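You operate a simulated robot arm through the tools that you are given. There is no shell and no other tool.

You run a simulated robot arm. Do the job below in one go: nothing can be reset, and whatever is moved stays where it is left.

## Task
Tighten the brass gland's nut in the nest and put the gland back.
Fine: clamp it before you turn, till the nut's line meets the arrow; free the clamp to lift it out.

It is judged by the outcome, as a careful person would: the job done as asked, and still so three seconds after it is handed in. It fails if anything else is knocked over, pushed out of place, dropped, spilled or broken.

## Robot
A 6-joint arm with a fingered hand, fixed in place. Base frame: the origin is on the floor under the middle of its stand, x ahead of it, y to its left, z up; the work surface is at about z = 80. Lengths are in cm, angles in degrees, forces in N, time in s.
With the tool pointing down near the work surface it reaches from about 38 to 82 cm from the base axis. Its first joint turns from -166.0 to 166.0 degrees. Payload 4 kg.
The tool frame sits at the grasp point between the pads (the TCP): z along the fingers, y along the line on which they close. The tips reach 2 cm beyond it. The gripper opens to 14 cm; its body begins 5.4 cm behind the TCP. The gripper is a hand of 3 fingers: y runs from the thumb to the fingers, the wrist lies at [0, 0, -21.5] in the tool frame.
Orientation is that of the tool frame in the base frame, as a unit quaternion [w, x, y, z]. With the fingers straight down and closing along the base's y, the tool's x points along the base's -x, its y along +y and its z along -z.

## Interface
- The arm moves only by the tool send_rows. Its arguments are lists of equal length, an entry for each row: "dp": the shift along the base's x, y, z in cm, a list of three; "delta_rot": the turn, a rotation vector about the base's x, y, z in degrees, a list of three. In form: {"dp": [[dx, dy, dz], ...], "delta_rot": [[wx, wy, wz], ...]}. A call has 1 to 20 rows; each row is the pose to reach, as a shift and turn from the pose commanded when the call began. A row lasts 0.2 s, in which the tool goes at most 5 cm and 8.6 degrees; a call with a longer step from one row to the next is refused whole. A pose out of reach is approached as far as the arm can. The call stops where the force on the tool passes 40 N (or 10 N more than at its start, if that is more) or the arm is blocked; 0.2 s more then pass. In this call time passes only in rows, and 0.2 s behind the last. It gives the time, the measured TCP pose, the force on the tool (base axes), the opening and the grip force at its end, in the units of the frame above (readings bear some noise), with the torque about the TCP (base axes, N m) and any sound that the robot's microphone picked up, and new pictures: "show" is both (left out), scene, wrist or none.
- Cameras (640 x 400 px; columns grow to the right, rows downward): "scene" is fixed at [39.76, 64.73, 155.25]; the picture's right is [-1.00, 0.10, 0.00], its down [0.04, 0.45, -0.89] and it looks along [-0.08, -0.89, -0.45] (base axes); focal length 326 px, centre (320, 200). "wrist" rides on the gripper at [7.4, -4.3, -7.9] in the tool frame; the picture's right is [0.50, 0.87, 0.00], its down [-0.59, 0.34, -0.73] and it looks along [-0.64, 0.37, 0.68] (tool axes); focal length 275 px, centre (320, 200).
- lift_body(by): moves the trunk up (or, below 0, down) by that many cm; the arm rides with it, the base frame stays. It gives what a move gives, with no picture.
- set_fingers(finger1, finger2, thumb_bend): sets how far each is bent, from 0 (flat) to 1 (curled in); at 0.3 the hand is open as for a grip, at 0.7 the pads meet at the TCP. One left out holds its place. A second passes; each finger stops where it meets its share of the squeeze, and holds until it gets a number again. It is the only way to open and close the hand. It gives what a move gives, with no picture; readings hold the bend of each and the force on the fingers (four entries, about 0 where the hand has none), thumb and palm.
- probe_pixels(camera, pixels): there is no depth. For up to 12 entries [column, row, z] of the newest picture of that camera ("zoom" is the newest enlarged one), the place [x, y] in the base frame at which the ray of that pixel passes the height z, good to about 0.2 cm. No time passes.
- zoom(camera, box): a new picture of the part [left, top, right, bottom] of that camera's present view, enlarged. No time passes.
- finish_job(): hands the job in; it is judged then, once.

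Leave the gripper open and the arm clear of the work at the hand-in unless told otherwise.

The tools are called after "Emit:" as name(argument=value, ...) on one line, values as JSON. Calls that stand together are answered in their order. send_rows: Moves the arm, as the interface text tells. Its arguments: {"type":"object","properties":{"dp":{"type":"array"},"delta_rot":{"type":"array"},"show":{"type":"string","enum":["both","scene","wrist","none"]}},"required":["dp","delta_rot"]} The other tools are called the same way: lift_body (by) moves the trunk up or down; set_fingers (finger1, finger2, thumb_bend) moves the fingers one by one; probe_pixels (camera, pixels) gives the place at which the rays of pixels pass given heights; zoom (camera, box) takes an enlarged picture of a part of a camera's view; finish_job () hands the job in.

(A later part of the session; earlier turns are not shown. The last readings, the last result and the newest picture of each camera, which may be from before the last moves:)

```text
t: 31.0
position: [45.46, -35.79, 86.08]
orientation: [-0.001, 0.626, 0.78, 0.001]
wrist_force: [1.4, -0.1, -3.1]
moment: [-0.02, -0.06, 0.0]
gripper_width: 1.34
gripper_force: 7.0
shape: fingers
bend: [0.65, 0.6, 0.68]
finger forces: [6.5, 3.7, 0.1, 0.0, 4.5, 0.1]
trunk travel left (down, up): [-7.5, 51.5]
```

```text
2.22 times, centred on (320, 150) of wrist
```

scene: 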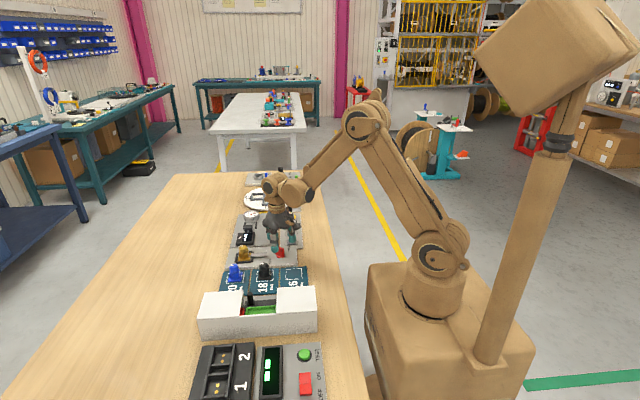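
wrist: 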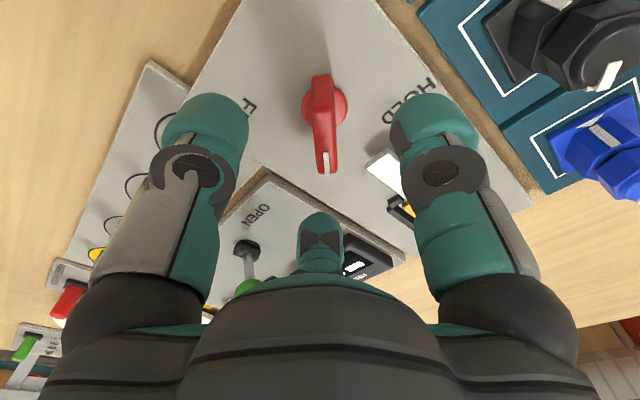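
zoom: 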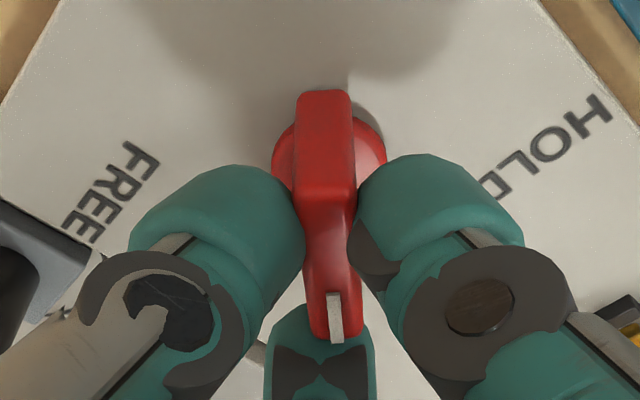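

Good grip; the pointer is about midway between FREE and HOLD. I continue turning counter-clockwise +30°.

Emit:
send_rows(dp=[[0, 0, 0], [0, 0, 0], [0, 0, 0], [0, 0, 0], [0, 0, 0], [0, 0, 0]], delta_rot=[[0, 0, 5], [0, 0, 10], [0, 0, 15], [0, 0, 20], [0, 0, 25], [0, 0, 30]], show="wrist")

Emit:
zoom(camera="scene", box=[234, 220, 306, 270])

```text
t: 32.4
position: [45.42, -35.7, 85.95]
orientation: [-0.001, 0.403, 0.915, 0.001]
wrist_force: [10.1, -2.3, 5.8]
moment: [-0.02, -0.18, 0.02]
gripper_width: 1.26
gripper_force: 11.3
shape: fingers
bend: [0.66, 0.59, 0.68]
finger forces: [8.8, 5.9, 0.0, 0.0, 8.2, 0.0]
trunk travel left (down, up): [-7.5, 51.5]
```

wrist: 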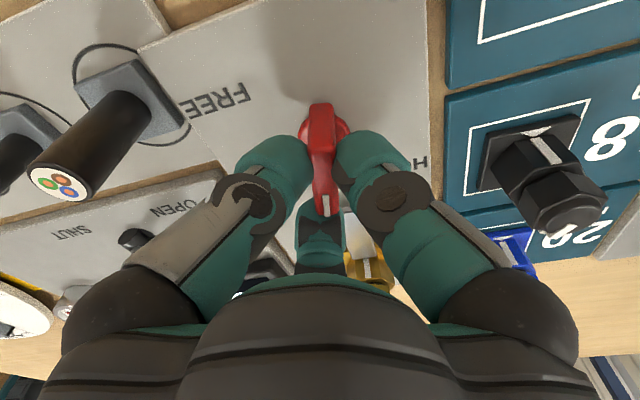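

```text
8.00 times, centred on (270, 245) of scene
```

zoom: 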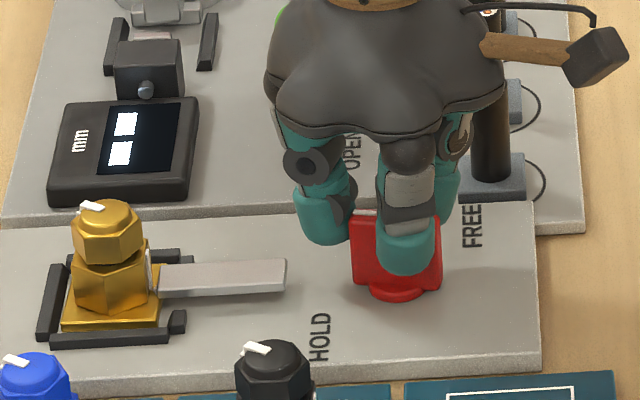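

The jaw keeps advancing and the lever is now ~18° short of pointing +x. I continue another +20°, watching torque.

Emit:
send_rows(dp=[[0, 0, 0], [0, 0, 0], [0, 0, 0], [0, 0, 0]], delta_rot=[[0, 0, 5], [0, 0, 10], [0, 0, 15], [0, 0, 20]], show="wrist")

Emit:
zoom(camera="scene", box=[234, 220, 306, 270])

```text
t: 33.4
position: [45.51, -35.68, 85.86]
orientation: [-0.001, 0.238, 0.971, 0.0]
wrist_force: [14.3, 1.6, 3.2]
moment: [0.01, -0.16, -0.24]
gripper_width: 1.24
gripper_force: 13.3
shape: fingers
bend: [0.66, 0.59, 0.68]
finger forces: [13.2, 5.1, 0.0, 0.1, 7.8, 0.0]
trunk travel left (down, up): [-7.5, 51.5]
```

wrist: 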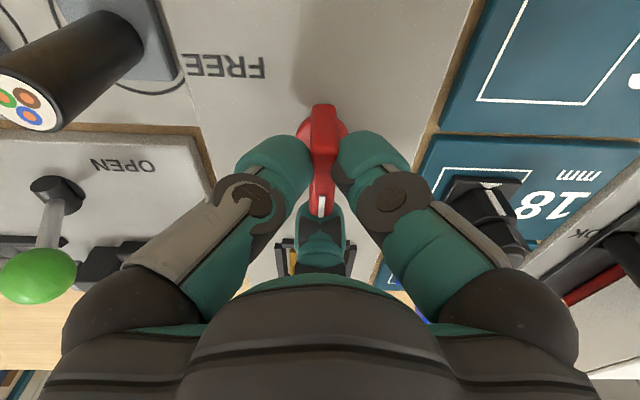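

```text
8.00 times, centred on (270, 245) of scene
```

zoom: 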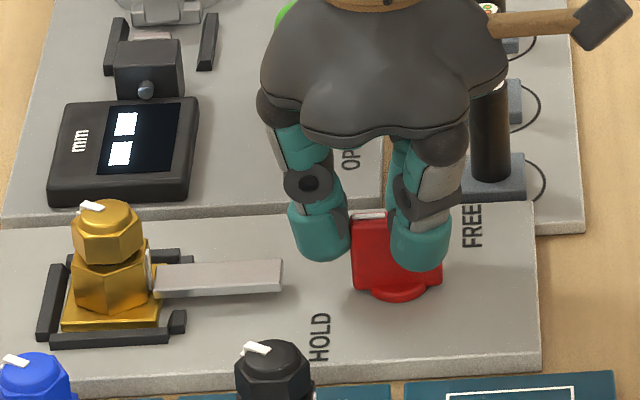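

Resisting torque has appeared (−0.24 N·m) with the lever now pointing along +x. I zoom on the jaw and gland to see whether it is clamped.

Emit:
zoom(camera="scene", box=[236, 240, 276, 265])

Emit:
zoom(camera="wrist", box=[240, 180, 400, 280])

```text
16.00 times, centred on (256, 252) of scene
```

zoom: 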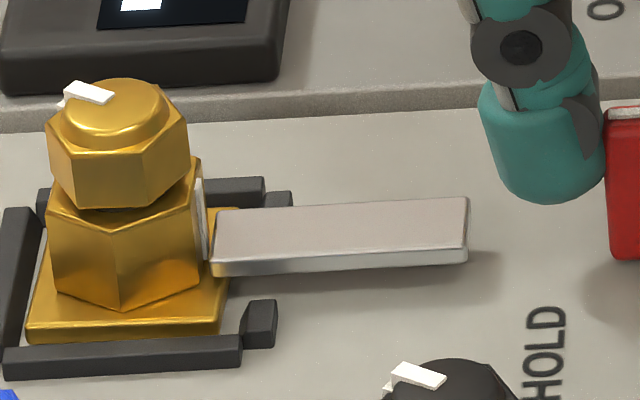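

```text
4.00 times, centred on (320, 230) of wrist
```

zoom: 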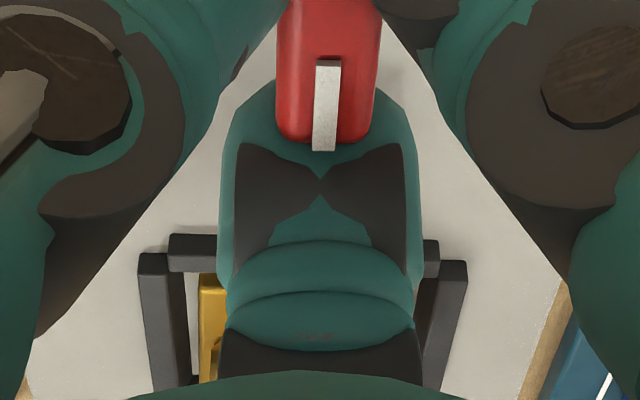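

The jaw is now against the gland's lower hex. I press 4° further to find whether this is the end stop.

Emit:
send_rows(dp=[[0, 0, 0], [0, 0, 0]], delta_rot=[[0, 0, 2], [0, 0, 4]], show="none")

Emit:
zoom(camera="scene", box=[236, 240, 276, 265])

Emit:
zoom(camera="wrist", box=[240, 80, 400, 220])

```text
t: 34.0
position: [45.53, -35.64, 85.97]
orientation: [0.0, 0.203, 0.979, 0.0]
wrist_force: [14.3, 7.4, -0.7]
moment: [0.07, -0.21, -0.31]
gripper_width: 1.27
gripper_force: 14.2
shape: fingers
bend: [0.66, 0.59, 0.68]
finger forces: [17.1, 5.0, 0.0, 0.0, 6.2, 0.0]
trunk travel left (down, up): [-7.5, 51.5]
```

```text
16.00 times, centred on (256, 252) of scene
```

zoom: 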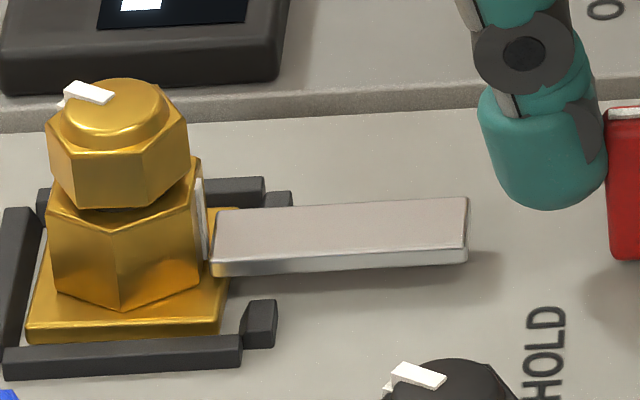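

```text
2.86 times, centred on (320, 150) of wrist
```

zoom: 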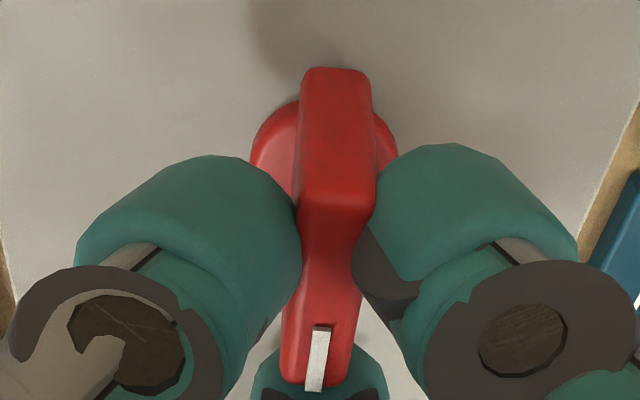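

No further motion: end stop reached, lever at HOLD and jaw against the gland. I ease back 4°, open, and raise.

Emit:
send_rows(dp=[[-0.05, 0, 0]], delta_rot=[[0, 0, -4]], show="none")

Emit:
set_fingers(finger1=0.5, finger2=0.52, thumb_bend=0.5)

Emit:
send_rows(dp=[[0, 0, 1.5], [0, 0, 4], [0, 0, 7]], delta_rot=[[0, 0, 0], [0, 0, 0], [0, 0, 0]], show="wrist")

Emit:
zoom(camera="scene", box=[230, 225, 302, 270])

```text
t: 34.4
position: [45.35, -35.49, 85.96]
orientation: [-0.001, 0.239, 0.971, 0.0]
wrist_force: [16.0, 7.4, -1.6]
moment: [0.12, -0.26, -0.07]
gripper_width: 1.3
gripper_force: 12.0
shape: fingers
bend: [0.66, 0.59, 0.68]
finger forces: [12.2, 5.2, 0.0, 0.0, 7.2, 0.0]
trunk travel left (down, up): [-7.5, 51.5]
```

```text
t: 35.4
position: [45.28, -35.74, 85.99]
orientation: [-0.001, 0.238, 0.971, 0.0]
wrist_force: [-0.3, 0.5, 0.1]
moment: [-0.02, -0.03, -0.01]
gripper_width: 6.37
gripper_force: 0.1
shape: fingers
bend: [0.5, 0.52, 0.5]
finger forces: [0.0, 0.1, 0.0, 0.0, 0.0, 0.0]
trunk travel left (down, up): [-7.5, 51.5]
```

```text
t: 36.2
position: [45.29, -35.6, 93.08]
orientation: [-0.001, 0.238, 0.971, 0.0]
wrist_force: [-0.3, 0.3, 0.3]
moment: [0.0, 0.0, -0.02]
gripper_width: 6.37
gripper_force: 0.0
shape: fingers
bend: [0.5, 0.52, 0.5]
finger forces: [0.1, 0.0, 0.0, 0.0, 0.0, 0.0]
trunk travel left (down, up): [-7.5, 51.5]
```

wrist: 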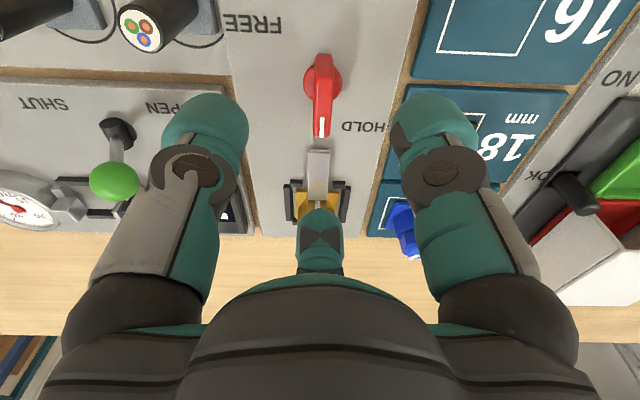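

```text
8.89 times, centred on (266, 248) of scene
```

zoom: 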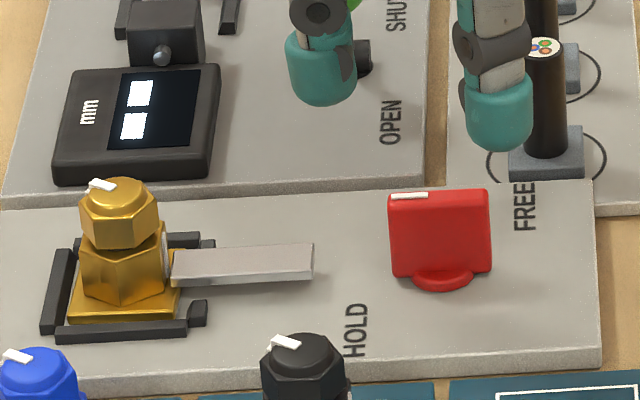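

The lever points to +x at HOLD and stays; the jaw holds the gland. I probe the dome centre (scene ≈(243.5,247.1), z≈86) and move above the gland with yaw back to 0.

Emit:
probe_pixels(camera="scene", pixels=[[243.5, 247.1, 86.0], [243.5, 247.1, 85.8]])

Emit:
send_rows(dp=[[2, 0, 1], [5, 0, 1.3], [8.5, 0, 1.3], [11.5, 0, 1.3], [13.2, 0.05, 1.3]], delta_rot=[[0, 0, 5], [0, 0, 11], [0, 0, 17], [0, 0, 23], [0, 0, 27.6]])

Emit:
zoom(camera="scene", box=[226, 234, 266, 264])

Emit:
zoom(camera="wrist", box=[270, 30, 390, 130])

```text
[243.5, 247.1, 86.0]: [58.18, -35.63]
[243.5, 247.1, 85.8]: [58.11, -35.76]
```

```text
t: 37.4
position: [58.63, -35.66, 94.33]
orientation: [-0.001, 0.0, 1.0, 0.0]
wrist_force: [-0.3, 0.4, 0.5]
moment: [0.03, 0.01, 0.0]
gripper_width: 6.34
gripper_force: 0.1
shape: fingers
bend: [0.5, 0.52, 0.5]
finger forces: [0.0, 0.0, 0.1, 0.0, 0.0, 0.1]
trunk travel left (down, up): [-7.5, 51.5]
```

scene: 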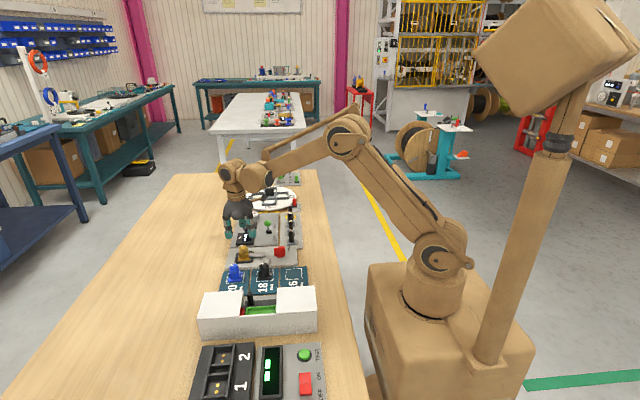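
wrist: 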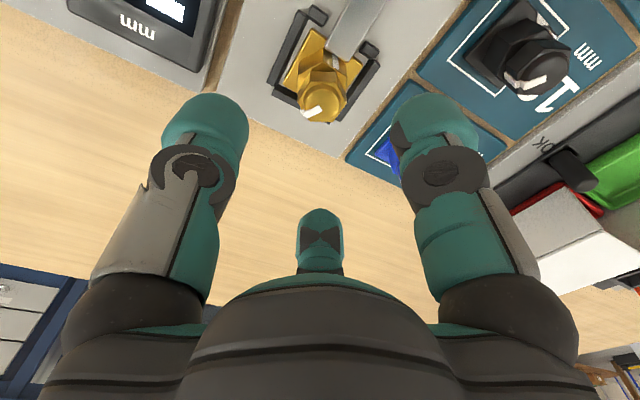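

```text
13.33 times, centred on (246, 249) of scene
```

zoom: 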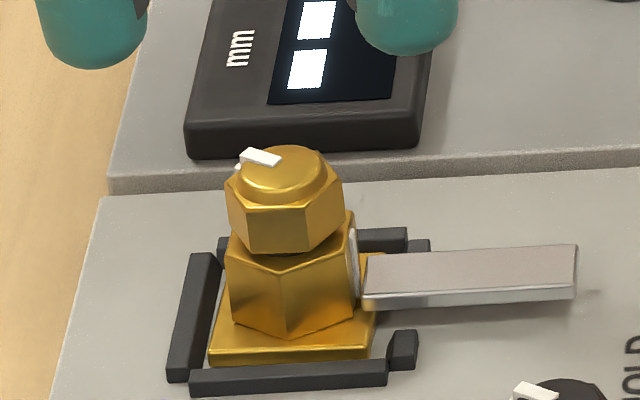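

```text
4.00 times, centred on (330, 80) of wrist
```

zoom: 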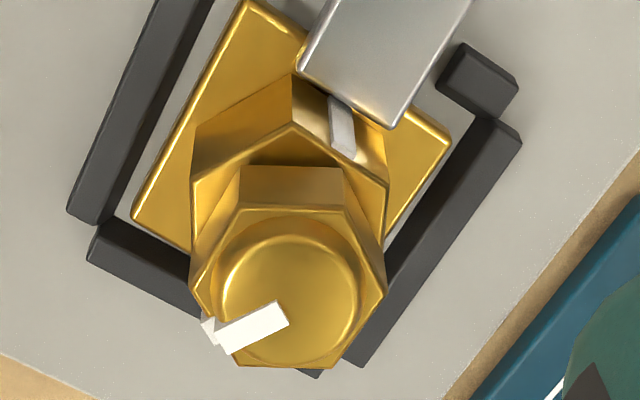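

Emit:
probe_pixels(camera="zoom", pixels=[[291, 299, 86.0], [291, 299, 86.0], [291, 299, 86.0], [284, 314, 86.0], [222, 344, 86.0], [284, 314, 86.0], [222, 344, 86.0], [293, 75, 83.65], [388, 184, 83.65], [193, 182, 83.65]])

Emit:
probe_pixels(camera="scene", pixels=[[242.8, 247.2, 86.0], [242.8, 247.2, 86.0], [242.6, 245.9, 86], [240.6, 245.5, 86]])

```text
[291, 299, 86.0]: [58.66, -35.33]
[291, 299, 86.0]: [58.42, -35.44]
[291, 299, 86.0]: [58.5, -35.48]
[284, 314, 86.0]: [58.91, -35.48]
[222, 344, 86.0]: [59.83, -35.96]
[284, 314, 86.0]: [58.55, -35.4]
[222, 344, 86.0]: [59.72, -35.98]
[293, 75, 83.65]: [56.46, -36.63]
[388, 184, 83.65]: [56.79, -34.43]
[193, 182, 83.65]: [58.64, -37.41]
```

```text
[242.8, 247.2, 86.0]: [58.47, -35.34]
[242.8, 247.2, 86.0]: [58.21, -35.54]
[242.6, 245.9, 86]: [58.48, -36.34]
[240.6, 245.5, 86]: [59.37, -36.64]
```

Axis ≈(58.45,−35.43), line at ≈ −28°. I descend to TCP z≈87 so that only the nut (z≈84.2–85.4) lies between the fingertips, stopping to look first.

Emit:
send_rows(dp=[[-0.1, 0.1, -2], [-0.17, 0.22, -4], [-0.17, 0.22, -6], [-0.17, 0.22, -7.2]], delta_rot=[[0, 0, 0], [0, 0, 0], [0, 0, 0], [0, 0, 0]], show="wrist")

Emit:
zoom(camera="scene", box=[222, 236, 270, 266])

Emit:
zoom(camera="wrist", box=[210, 90, 430, 240])

```text
t: 38.4
position: [58.4, -35.47, 87.02]
orientation: [-0.001, -0.001, 1.0, -0.001]
wrist_force: [0.3, -0.1, -0.5]
moment: [0.0, 0.02, -0.02]
gripper_width: 6.34
gripper_force: 0.1
shape: fingers
bend: [0.5, 0.52, 0.5]
finger forces: [0.0, 0.1, 0.1, 0.0, 0.0, 0.0]
trunk travel left (down, up): [-7.5, 51.5]
```

wrist: 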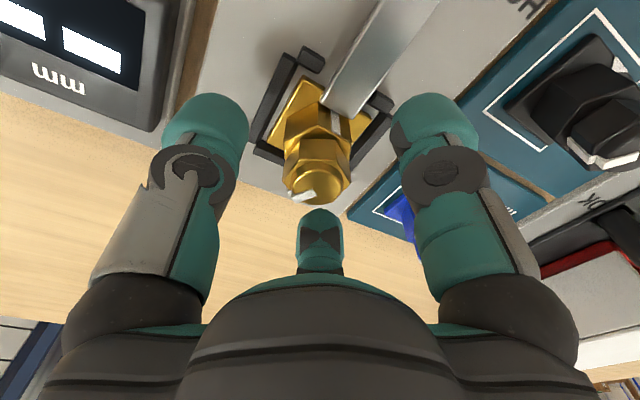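

```text
13.33 times, centred on (246, 251) of scene
```

zoom: 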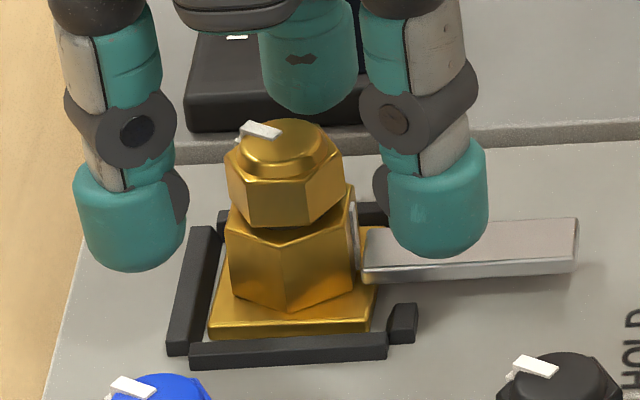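

```text
2.67 times, centred on (320, 165) of wrist
```

zoom: 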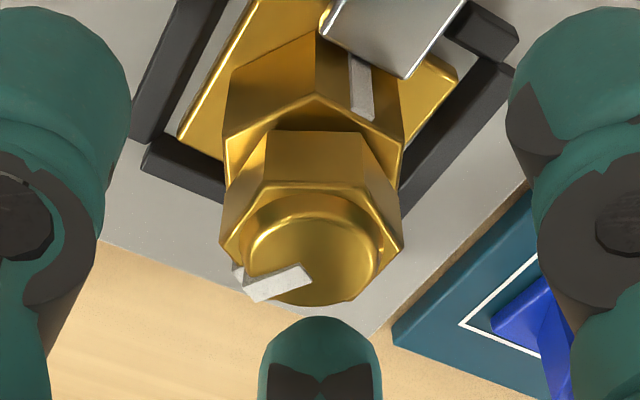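

The fingertips look level with the lower hex's top (≈83.6). I raise 0.3 cm so that they touch only the nut, then close.

Emit:
send_rows(dp=[[0.03, 0.03, 0.3]], delta_rot=[[0, 0, 0]], show="none")

Emit:
set_fingers(finger1=0.7, finger2=0.7, thumb_bend=0.7)

Emit:
zoom(camera="scene", box=[222, 236, 270, 266])

Emit:
zoom(camera="wrist", box=[210, 90, 430, 240])

```text
t: 38.8
position: [58.43, -35.44, 87.38]
orientation: [-0.001, -0.001, 1.0, -0.001]
wrist_force: [0.6, 0.5, 0.4]
moment: [-0.03, 0.04, 0.01]
gripper_width: 6.35
gripper_force: 0.0
shape: fingers
bend: [0.5, 0.52, 0.5]
finger forces: [0.0, 0.1, 0.1, 0.0, 0.1, 0.0]
trunk travel left (down, up): [-7.5, 51.5]
```

```text
t: 39.8
position: [58.41, -35.44, 87.36]
orientation: [0.0, 0.0, 1.0, 0.0]
wrist_force: [-0.1, 0.9, 0.1]
moment: [-0.01, -0.01, 0.01]
gripper_width: 2.31
gripper_force: 15.7
shape: fingers
bend: [0.64, 0.64, 0.64]
finger forces: [9.1, 8.8, 0.0, 0.0, 13.7, 0.0]
trunk travel left (down, up): [-7.5, 51.5]
```

```text
13.33 times, centred on (246, 251) of scene
```

zoom: 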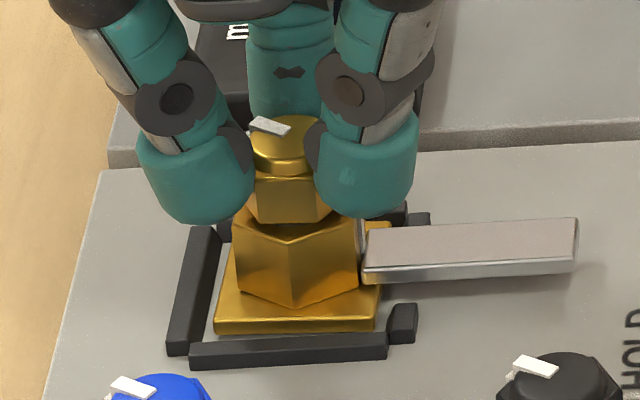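

```text
2.67 times, centred on (320, 165) of wrist
```

zoom: 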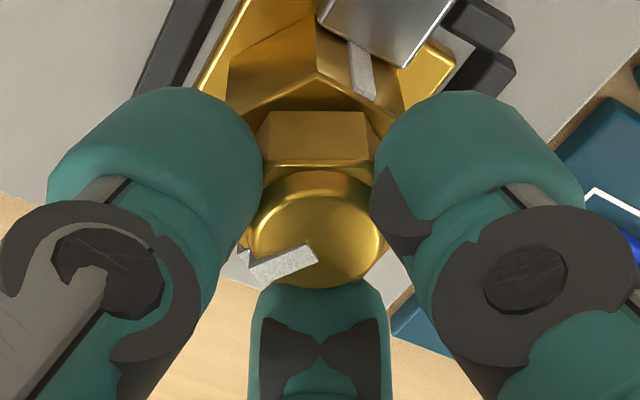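

All three fingers hold the nut evenly (bend 0.64). I turn clockwise (−z) by 20° and check that the nut turns while the body stays put.

Emit:
send_rows(dp=[[0, 0, 0], [0, 0, 0], [0, 0, 0], [0, 0, 0]], delta_rot=[[0, 0, -5], [0, 0, -10], [0, 0, -15], [0, 0, -20]], show="wrist")

Emit:
zoom(camera="scene", box=[222, 236, 270, 266])

Emit:
zoom(camera="wrist", box=[210, 90, 430, 240])

```text
t: 40.8
position: [58.43, -35.35, 87.36]
orientation: [-0.001, 0.174, 0.985, 0.0]
wrist_force: [0.8, -0.4, 0.5]
moment: [0.03, -0.03, 0.01]
gripper_width: 2.32
gripper_force: 16.1
shape: fingers
bend: [0.64, 0.64, 0.64]
finger forces: [9.2, 9.6, 0.0, 0.1, 13.8, 0.0]
trunk travel left (down, up): [-7.5, 51.5]
```

wrist: 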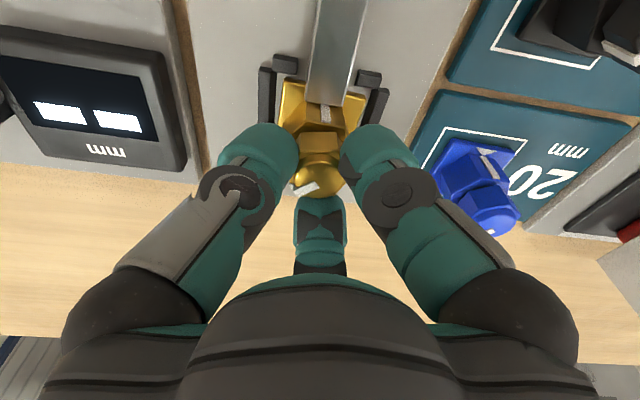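

```text
13.33 times, centred on (246, 251) of scene
```

zoom: 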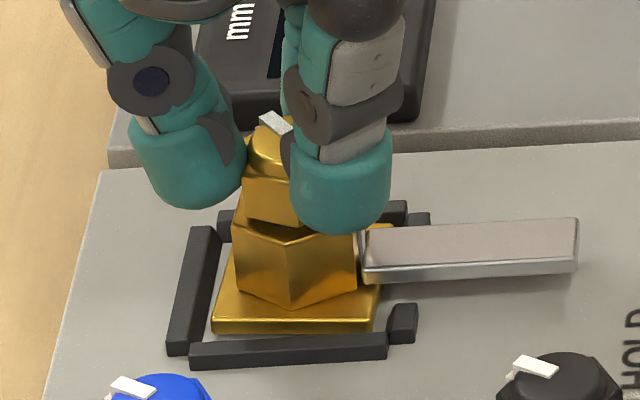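

```text
2.67 times, centred on (320, 165) of wrist
```

zoom: 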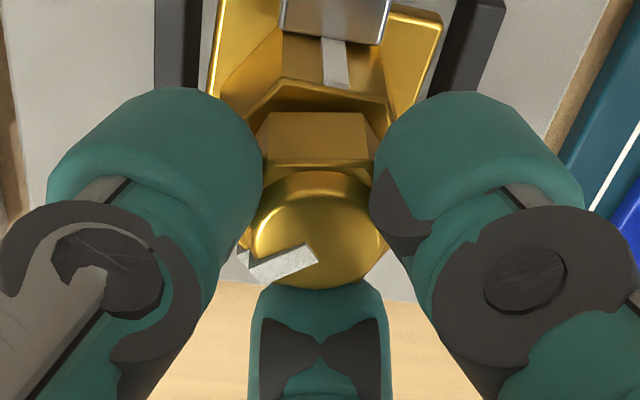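

The nut follows the hand and the body stays. I continue another −60° at 5° per row.

Emit:
send_rows(dp=[[0, 0, 0], [0, 0, 0], [0, 0, 0], [0, 0, 0], [0, 0, 0], [0, 0, 0], [0, 0, 0], [0, 0, 0], [0, 0, 0], [0, 0, 0], [0, 0, 0], [0, 0, 0]], delta_rot=[[0, 0, -5], [0, 0, -10], [0, 0, -15], [0, 0, -20], [0, 0, -25], [0, 0, -30], [0, 0, -35], [0, 0, -40], [0, 0, -45], [0, 0, -50], [0, 0, -55], [0, 0, -60]], show="wrist")

Emit:
zoom(camera="scene", box=[222, 236, 270, 266])

Emit:
zoom(camera="wrist", box=[210, 90, 430, 240])

```text
t: 43.4
position: [58.44, -35.45, 87.37]
orientation: [-0.001, 0.644, 0.765, 0.0]
wrist_force: [2.7, -0.8, -0.3]
moment: [-0.02, -0.07, 0.02]
gripper_width: 2.28
gripper_force: 15.9
shape: fingers
bend: [0.64, 0.64, 0.64]
finger forces: [9.8, 9.6, 0.0, 0.0, 13.1, 0.0]
trunk travel left (down, up): [-7.5, 51.5]
```

wrist: 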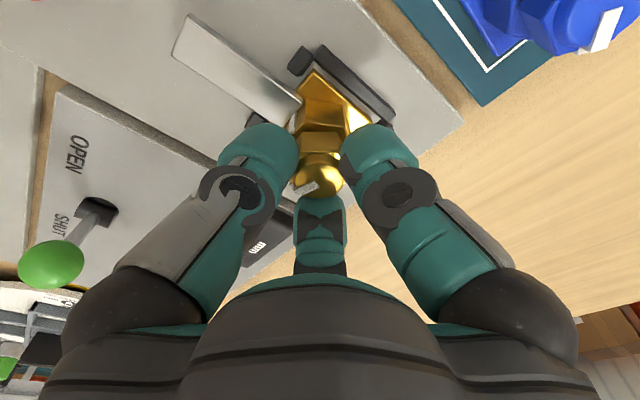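

```text
13.33 times, centred on (246, 251) of scene
```

zoom: 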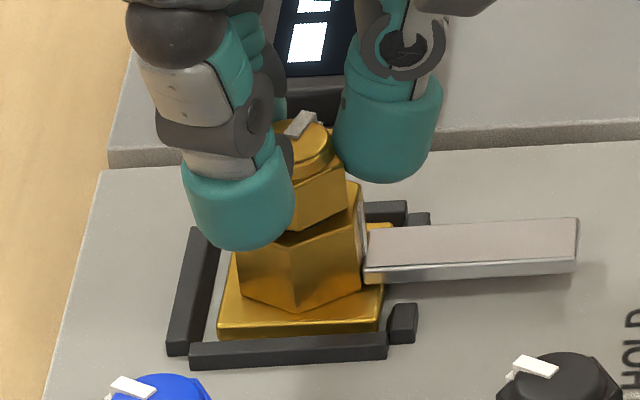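

```text
2.67 times, centred on (320, 165) of wrist
```

zoom: 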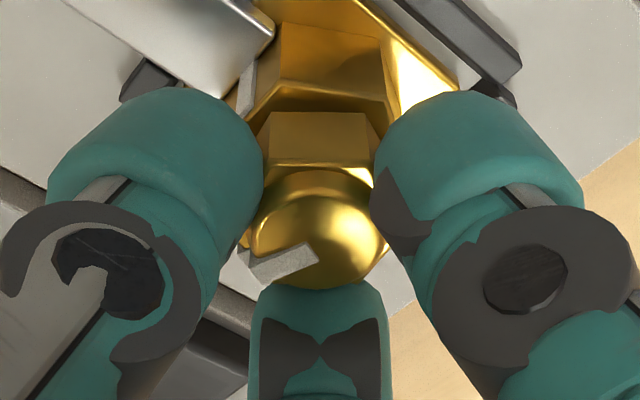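

The nut is at −80° total, body still square. Another −60°.

Emit:
send_rows(dp=[[0, 0, 0], [0, 0, 0], [0, 0, 0], [0, 0, 0], [0, 0, 0], [0, 0, 0], [0, 0, 0], [0, 0, 0], [0, 0, 0], [0, 0, 0], [0, 0, 0], [0, 0, 0]], delta_rot=[[0, 0, -5], [0, 0, -10], [0, 0, -15], [0, 0, -20], [0, 0, -25], [0, 0, -30], [0, 0, -35], [0, 0, -40], [0, 0, -45], [0, 0, -50], [0, 0, -55], [0, 0, -60]], show="wrist")

Emit:
zoom(camera="scene", box=[222, 236, 270, 266])

Emit:
zoom(camera="wrist", box=[210, 90, 430, 240])

```text
t: 46.0
position: [58.31, -35.47, 87.37]
orientation: [0.0, 0.94, 0.341, 0.001]
wrist_force: [1.8, -0.6, 0.2]
moment: [-0.05, -0.07, 0.03]
gripper_width: 2.3
gripper_force: 16.5
shape: fingers
bend: [0.64, 0.64, 0.64]
finger forces: [10.5, 9.0, 0.0, 0.0, 13.2, 0.0]
trunk travel left (down, up): [-7.5, 51.5]
```

wrist: 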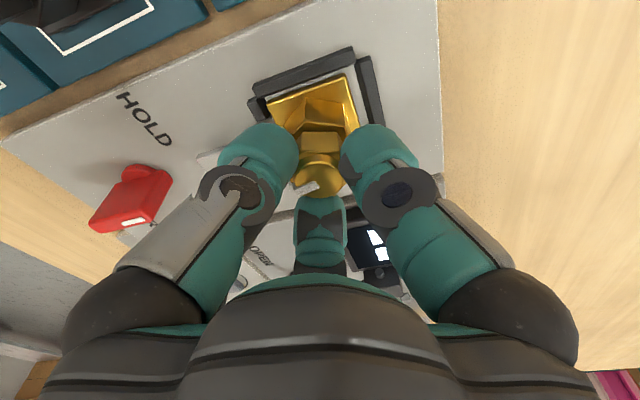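

```text
13.33 times, centred on (246, 251) of scene
```

zoom: 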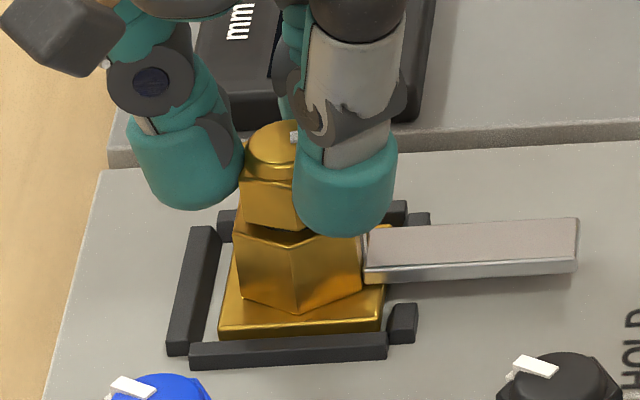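

```text
2.67 times, centred on (320, 165) of wrist
```

zoom: 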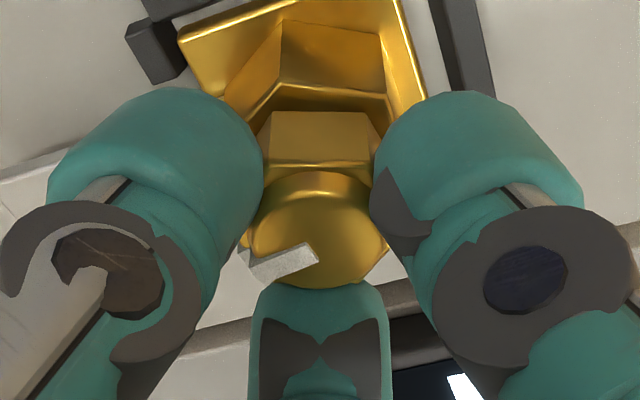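

The line is about 10° short of the arrow. I turn −10° more and then compare nut flats to the body's flats.

Emit:
send_rows(dp=[[0, 0, 0], [0, 0, 0], [0, 0, 0]], delta_rot=[[0, 0, -4], [0, 0, -7], [0, 0, -10]], show="wrist")

Emit:
zoom(camera="scene", box=[230, 238, 262, 262])

Emit:
zoom(camera="wrist", box=[260, 70, 380, 220])

```text
t: 46.8
position: [58.46, -35.46, 87.43]
orientation: [0.0, 0.966, 0.259, -0.001]
wrist_force: [2.4, -0.1, -0.1]
moment: [-0.05, -0.05, 0.06]
gripper_width: 2.3
gripper_force: 16.4
shape: fingers
bend: [0.64, 0.64, 0.64]
finger forces: [10.5, 8.8, 0.0, 0.0, 13.2, 0.1]
trunk travel left (down, up): [-7.5, 51.5]
```

wrist: 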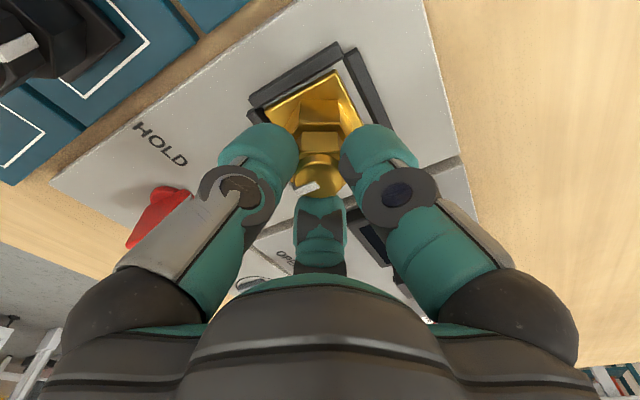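

```text
16.00 times, centred on (246, 250) of scene
```

zoom: 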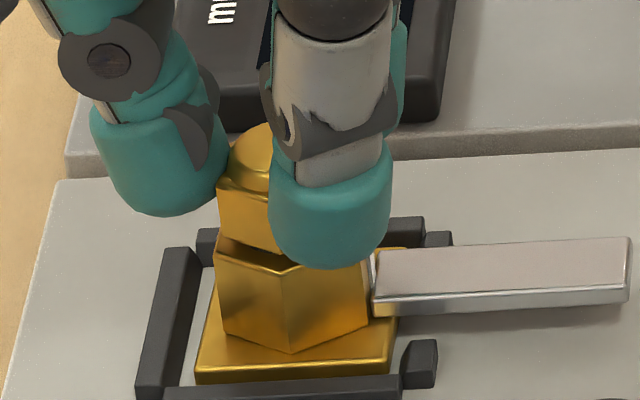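

```text
2.67 times, centred on (320, 145) of wrist
```

zoom: 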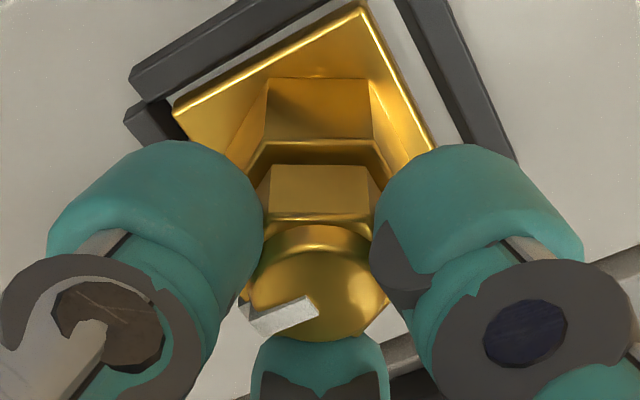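

Nut and body faces line up (both faces centred at column 320 in the zoom). I open the hand and raise to look at the line and arrow directly.

Emit:
set_fingers(finger1=0.5, finger2=0.5, thumb_bend=0.5)

Emit:
send_rows(dp=[[0, 0, 1.5], [0, 0, 4], [0, 0, 7]], delta_rot=[[0, 0, 0], [0, 0, 0], [0, 0, 0]], show="wrist")

Emit:
zoom(camera="scene", box=[228, 236, 268, 264])

Emit:
zoom(camera="wrist", box=[260, 30, 380, 150])

```text
t: 47.8
position: [58.47, -35.33, 87.35]
orientation: [0.001, 0.966, 0.259, 0.0]
wrist_force: [-0.4, 0.6, -0.7]
moment: [0.0, -0.04, -0.02]
gripper_width: 6.35
gripper_force: 0.0
shape: fingers
bend: [0.5, 0.5, 0.5]
finger forces: [0.1, 0.0, 0.0, 0.0, 0.1, 0.0]
trunk travel left (down, up): [-7.5, 51.5]
```

```text
t: 48.6
position: [58.37, -35.28, 94.52]
orientation: [0.0, 0.966, 0.259, 0.0]
wrist_force: [-0.7, -0.1, -0.5]
moment: [0.03, 0.04, 0.01]
gripper_width: 6.35
gripper_force: 0.1
shape: fingers
bend: [0.5, 0.5, 0.5]
finger forces: [0.0, 0.0, 0.0, 0.0, 0.0, 0.0]
trunk travel left (down, up): [-7.5, 51.5]
```

wrist: 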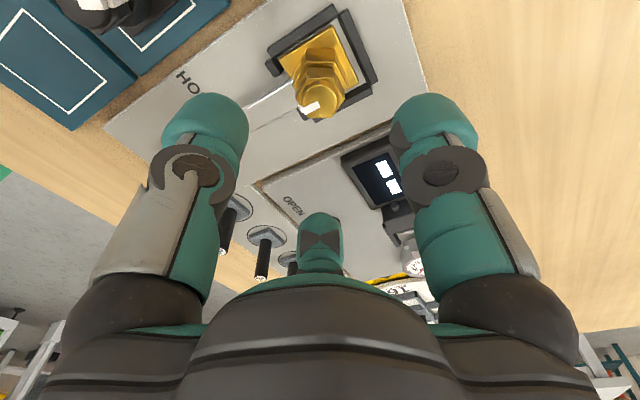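

```text
14.29 times, centred on (248, 250) of scene
```

zoom: 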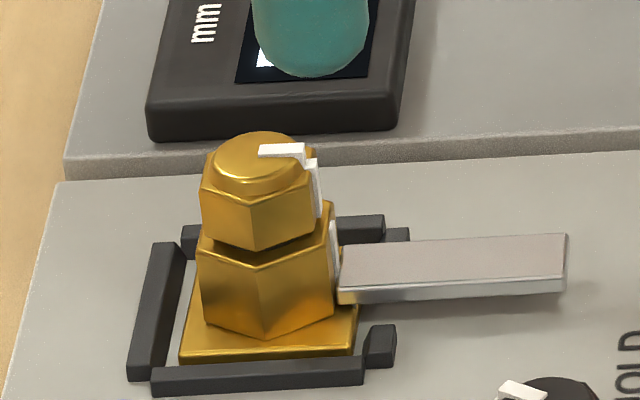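

```text
3.33 times, centred on (320, 90) of wrist
```

zoom: 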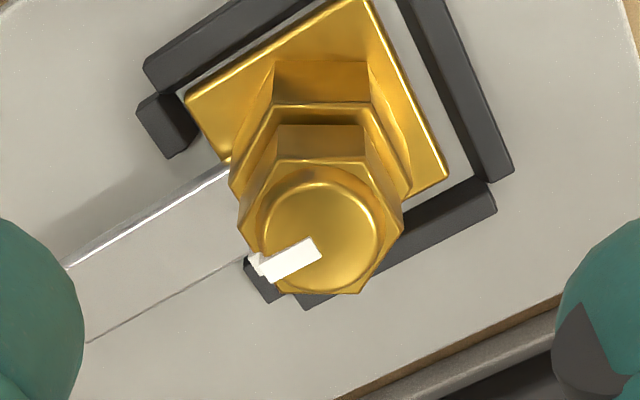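

The line now runs to the −x side above the body's stripe/arrow. I zoom tightly to measure the remaining error.

Emit:
zoom(camera="scene", box=[238, 242, 258, 262])

Emit:
zoom(camera="wrist", box=[280, 40, 350, 125])

```text
16.00 times, centred on (248, 252) of scene
```

zoom: 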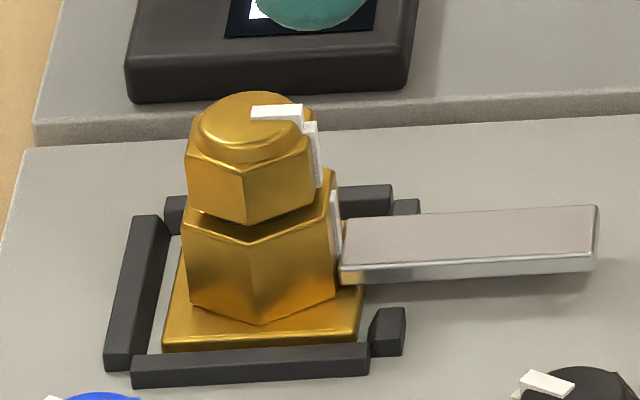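

```text
4.71 times, centred on (315, 82) of wrist
```

zoom: 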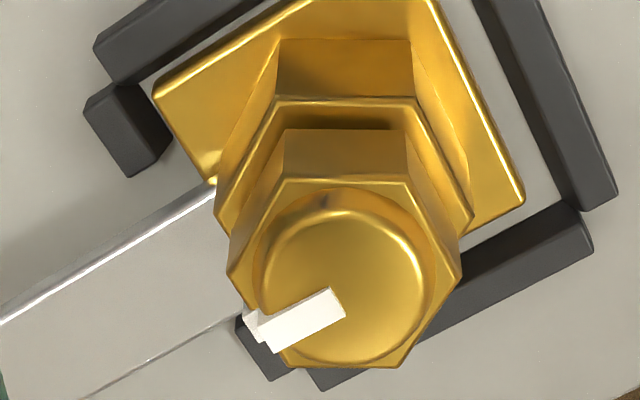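

Emit:
probe_pixels(camera="zoom", pixels=[[337.5, 303, 86.0], [266.5, 339, 86.0], [337.5, 303, 86.0], [266.5, 339, 86.0], [337.5, 303, 86.0], [266.5, 339, 86.0], [417, 99, 83.66], [278, 97, 83.66], [417, 99, 83.66], [278, 97, 83.66]])

Emit:
probe_pixels(camera="scene", pixels=[[243.7, 246.7, 86.0], [246.7, 246.4, 86.0], [243.7, 246.7, 86.0], [246.7, 246.4, 86.0]])

```text
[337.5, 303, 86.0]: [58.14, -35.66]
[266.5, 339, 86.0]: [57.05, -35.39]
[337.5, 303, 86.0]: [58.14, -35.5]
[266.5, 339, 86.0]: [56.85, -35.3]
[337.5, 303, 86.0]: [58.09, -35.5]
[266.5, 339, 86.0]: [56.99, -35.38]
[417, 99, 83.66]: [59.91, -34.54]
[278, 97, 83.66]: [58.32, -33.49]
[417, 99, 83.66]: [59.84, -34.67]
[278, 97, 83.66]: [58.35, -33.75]
```

```text
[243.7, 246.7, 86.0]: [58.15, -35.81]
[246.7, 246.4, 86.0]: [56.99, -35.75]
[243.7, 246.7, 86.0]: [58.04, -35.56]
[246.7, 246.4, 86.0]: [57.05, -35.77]
```

Estimates put the line within about 2° of the arrow direction. I'll rotate the hand back (+120°, to yaw −30°) while moving toward the lever and look at the gland from the arrow side.

Emit:
send_rows(dp=[[0, 0, 0], [-0.5, 0, 0], [-1, 0, 0], [-1.5, 0, 0], [-2, 0, 0], [-2.5, 0, 0], [-3, 0, 0], [-3.5, 0, 0], [-4, 0, 0], [-4.5, 0, 0], [-5, 0, 0], [-5.5, 0, 0], [-6, 0, 0], [-6.5, 0, 0], [-7, 0, 0]], delta_rot=[[0, 0, 8], [0, 0, 16], [0, 0, 24], [0, 0, 32], [0, 0, 40], [0, 0, 48], [0, 0, 56], [0, 0, 64], [0, 0, 72], [0, 0, 80], [0, 0, 88], [0, 0, 96], [0, 0, 104], [0, 0, 112], [0, 0, 120]], show="wrist")

Emit:
zoom(camera="wrist", box=[260, 80, 380, 200])

Emit:
zoom(camera="scene", box=[234, 240, 262, 264])

```text
t: 51.8
position: [51.27, -35.39, 94.45]
orientation: [-0.001, 0.258, 0.966, 0.0]
wrist_force: [0.5, 0.8, 0.0]
moment: [-0.03, 0.02, -0.03]
gripper_width: 6.35
gripper_force: 0.0
shape: fingers
bend: [0.5, 0.5, 0.5]
finger forces: [0.0, 0.0, 0.1, 0.0, 0.0, 0.0]
trunk travel left (down, up): [-7.5, 51.5]
```

wrist: 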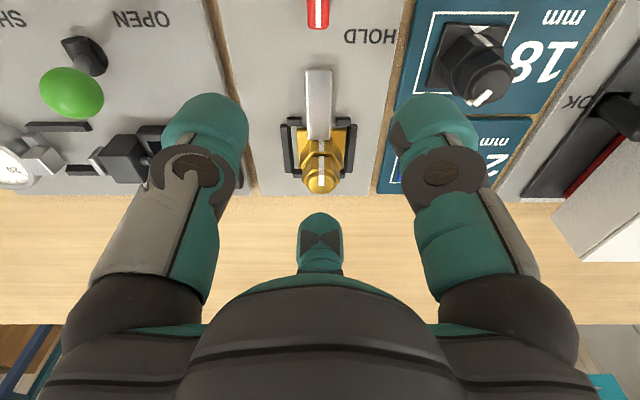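

```text
3.33 times, centred on (320, 140) of wrist
```

zoom: 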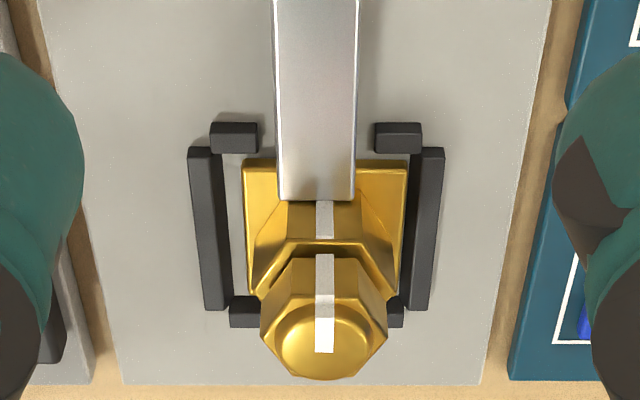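

```text
16.00 times, centred on (248, 252) of scene
```

zoom: 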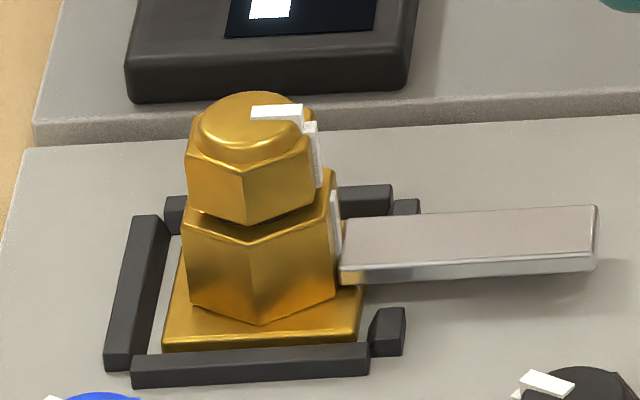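

An excellent view: the nut line (col ≈324) runs straight in line with the body stripe (col ≈325). One tighter zoom to confirm.

Emit:
zoom(camera="wrist", box=[300, 150, 345, 200])

```text
8.00 times, centred on (322, 175) of wrist
```

zoom: 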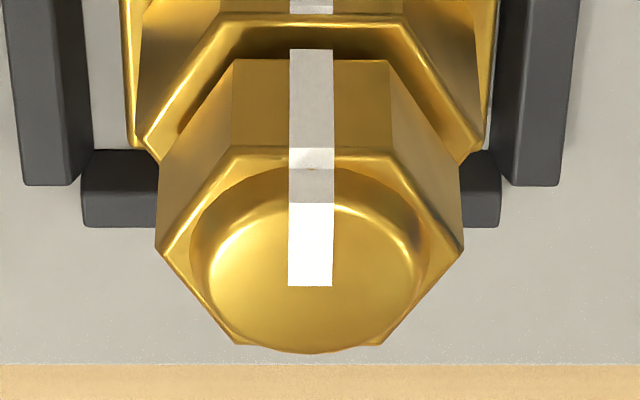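

Line and stripe coincide to within about a degree – the nut is set. Now to the lever to free the clamp: I move above it (yaw −30°).

Emit:
send_rows(dp=[[-2, -0.1, 0], [-4, -0.2, -0.5], [-5.9, -0.28, -2], [-5.9, -0.28, -4.5]], delta_rot=[[0, 0, 0], [0, 0, 0], [0, 0, 0], [0, 0, 0]], show="wrist")

Emit:
zoom(camera="scene", box=[240, 225, 304, 270])

Emit:
zoom(camera="wrist", box=[220, 40, 420, 180])

```text
t: 52.8
position: [45.39, -35.85, 89.86]
orientation: [-0.001, 0.26, 0.966, 0.0]
wrist_force: [0.0, -0.2, 0.1]
moment: [-0.01, 0.01, 0.02]
gripper_width: 6.35
gripper_force: 0.1
shape: fingers
bend: [0.5, 0.5, 0.5]
finger forces: [0.0, 0.0, 0.1, 0.0, 0.0, 0.1]
trunk travel left (down, up): [-7.5, 51.5]
```

wrist: 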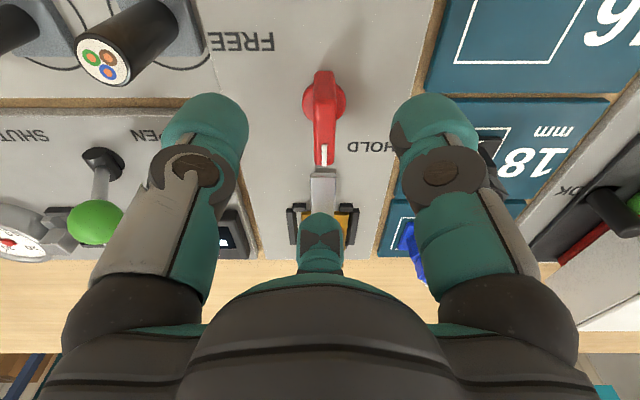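

```text
8.89 times, centred on (272, 248) of scene
```

zoom: 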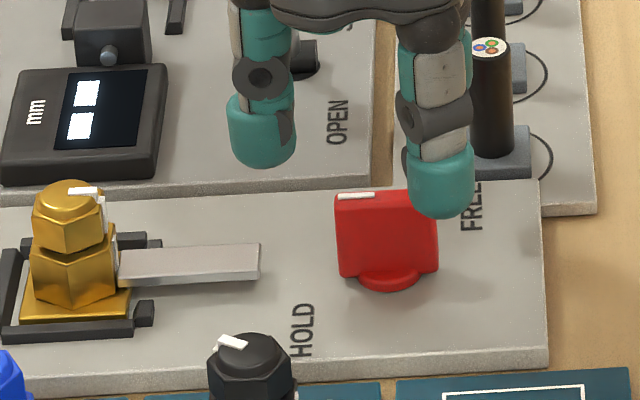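

```text
2.86 times, centred on (320, 110) of wrist
```

zoom: 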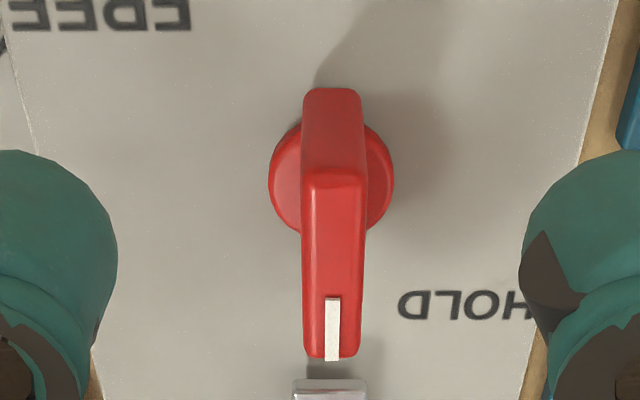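

The knob is ~0.2 cm toward +y of the hand. I correct and descend to TCP z≈86.1, then grip (finger 2 at the mark end, others straddling).

Emit:
send_rows(dp=[[0, 0.1, -1.3], [0, 0.2, -2.6], [0, 0.2, -3.75]], delta_rot=[[0, 0, 0], [0, 0, 0], [0, 0, 0]], show="none")

Emit:
set_fingers(finger1=0.7, finger2=0.62, thumb_bend=0.7)

Emit:
zoom(camera="scene", box=[240, 225, 304, 270])

Emit:
zoom(camera="wrist", box=[220, 70, 420, 230])

```text
t: 53.6
position: [45.49, -35.58, 86.16]
orientation: [-0.001, 0.26, 0.966, 0.0]
wrist_force: [-0.3, 0.8, 0.2]
moment: [0.03, 0.01, -0.01]
gripper_width: 6.33
gripper_force: 0.0
shape: fingers
bend: [0.5, 0.5, 0.5]
finger forces: [0.1, 0.1, 0.0, 0.1, 0.0, 0.0]
trunk travel left (down, up): [-7.5, 51.5]
```

```text
t: 54.6
position: [45.44, -35.46, 85.97]
orientation: [-0.001, 0.26, 0.966, 0.001]
wrist_force: [1.4, -0.1, -2.6]
moment: [0.01, -0.02, -0.02]
gripper_width: 1.31
gripper_force: 7.5
shape: fingers
bend: [0.66, 0.59, 0.67]
finger forces: [5.8, 4.2, 0.0, 0.0, 5.6, 0.1]
trunk travel left (down, up): [-7.5, 51.5]
```

```text
8.89 times, centred on (272, 248) of scene
```

zoom: 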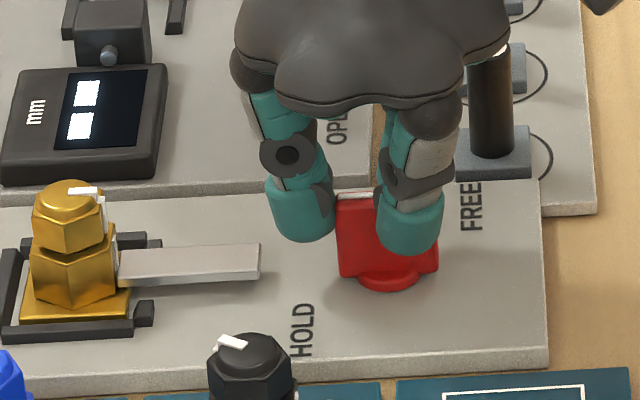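

```text
2.50 times, centred on (320, 150) of wrist
```

zoom: 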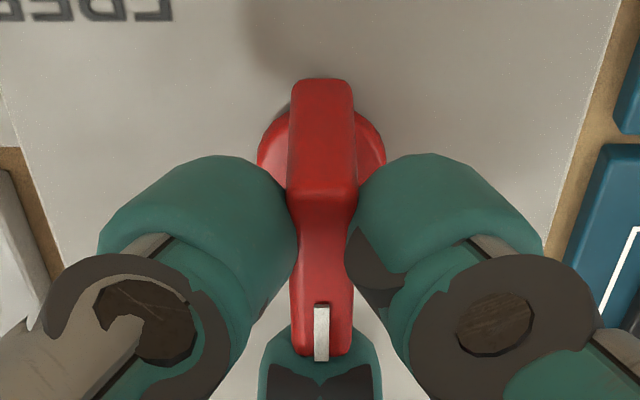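

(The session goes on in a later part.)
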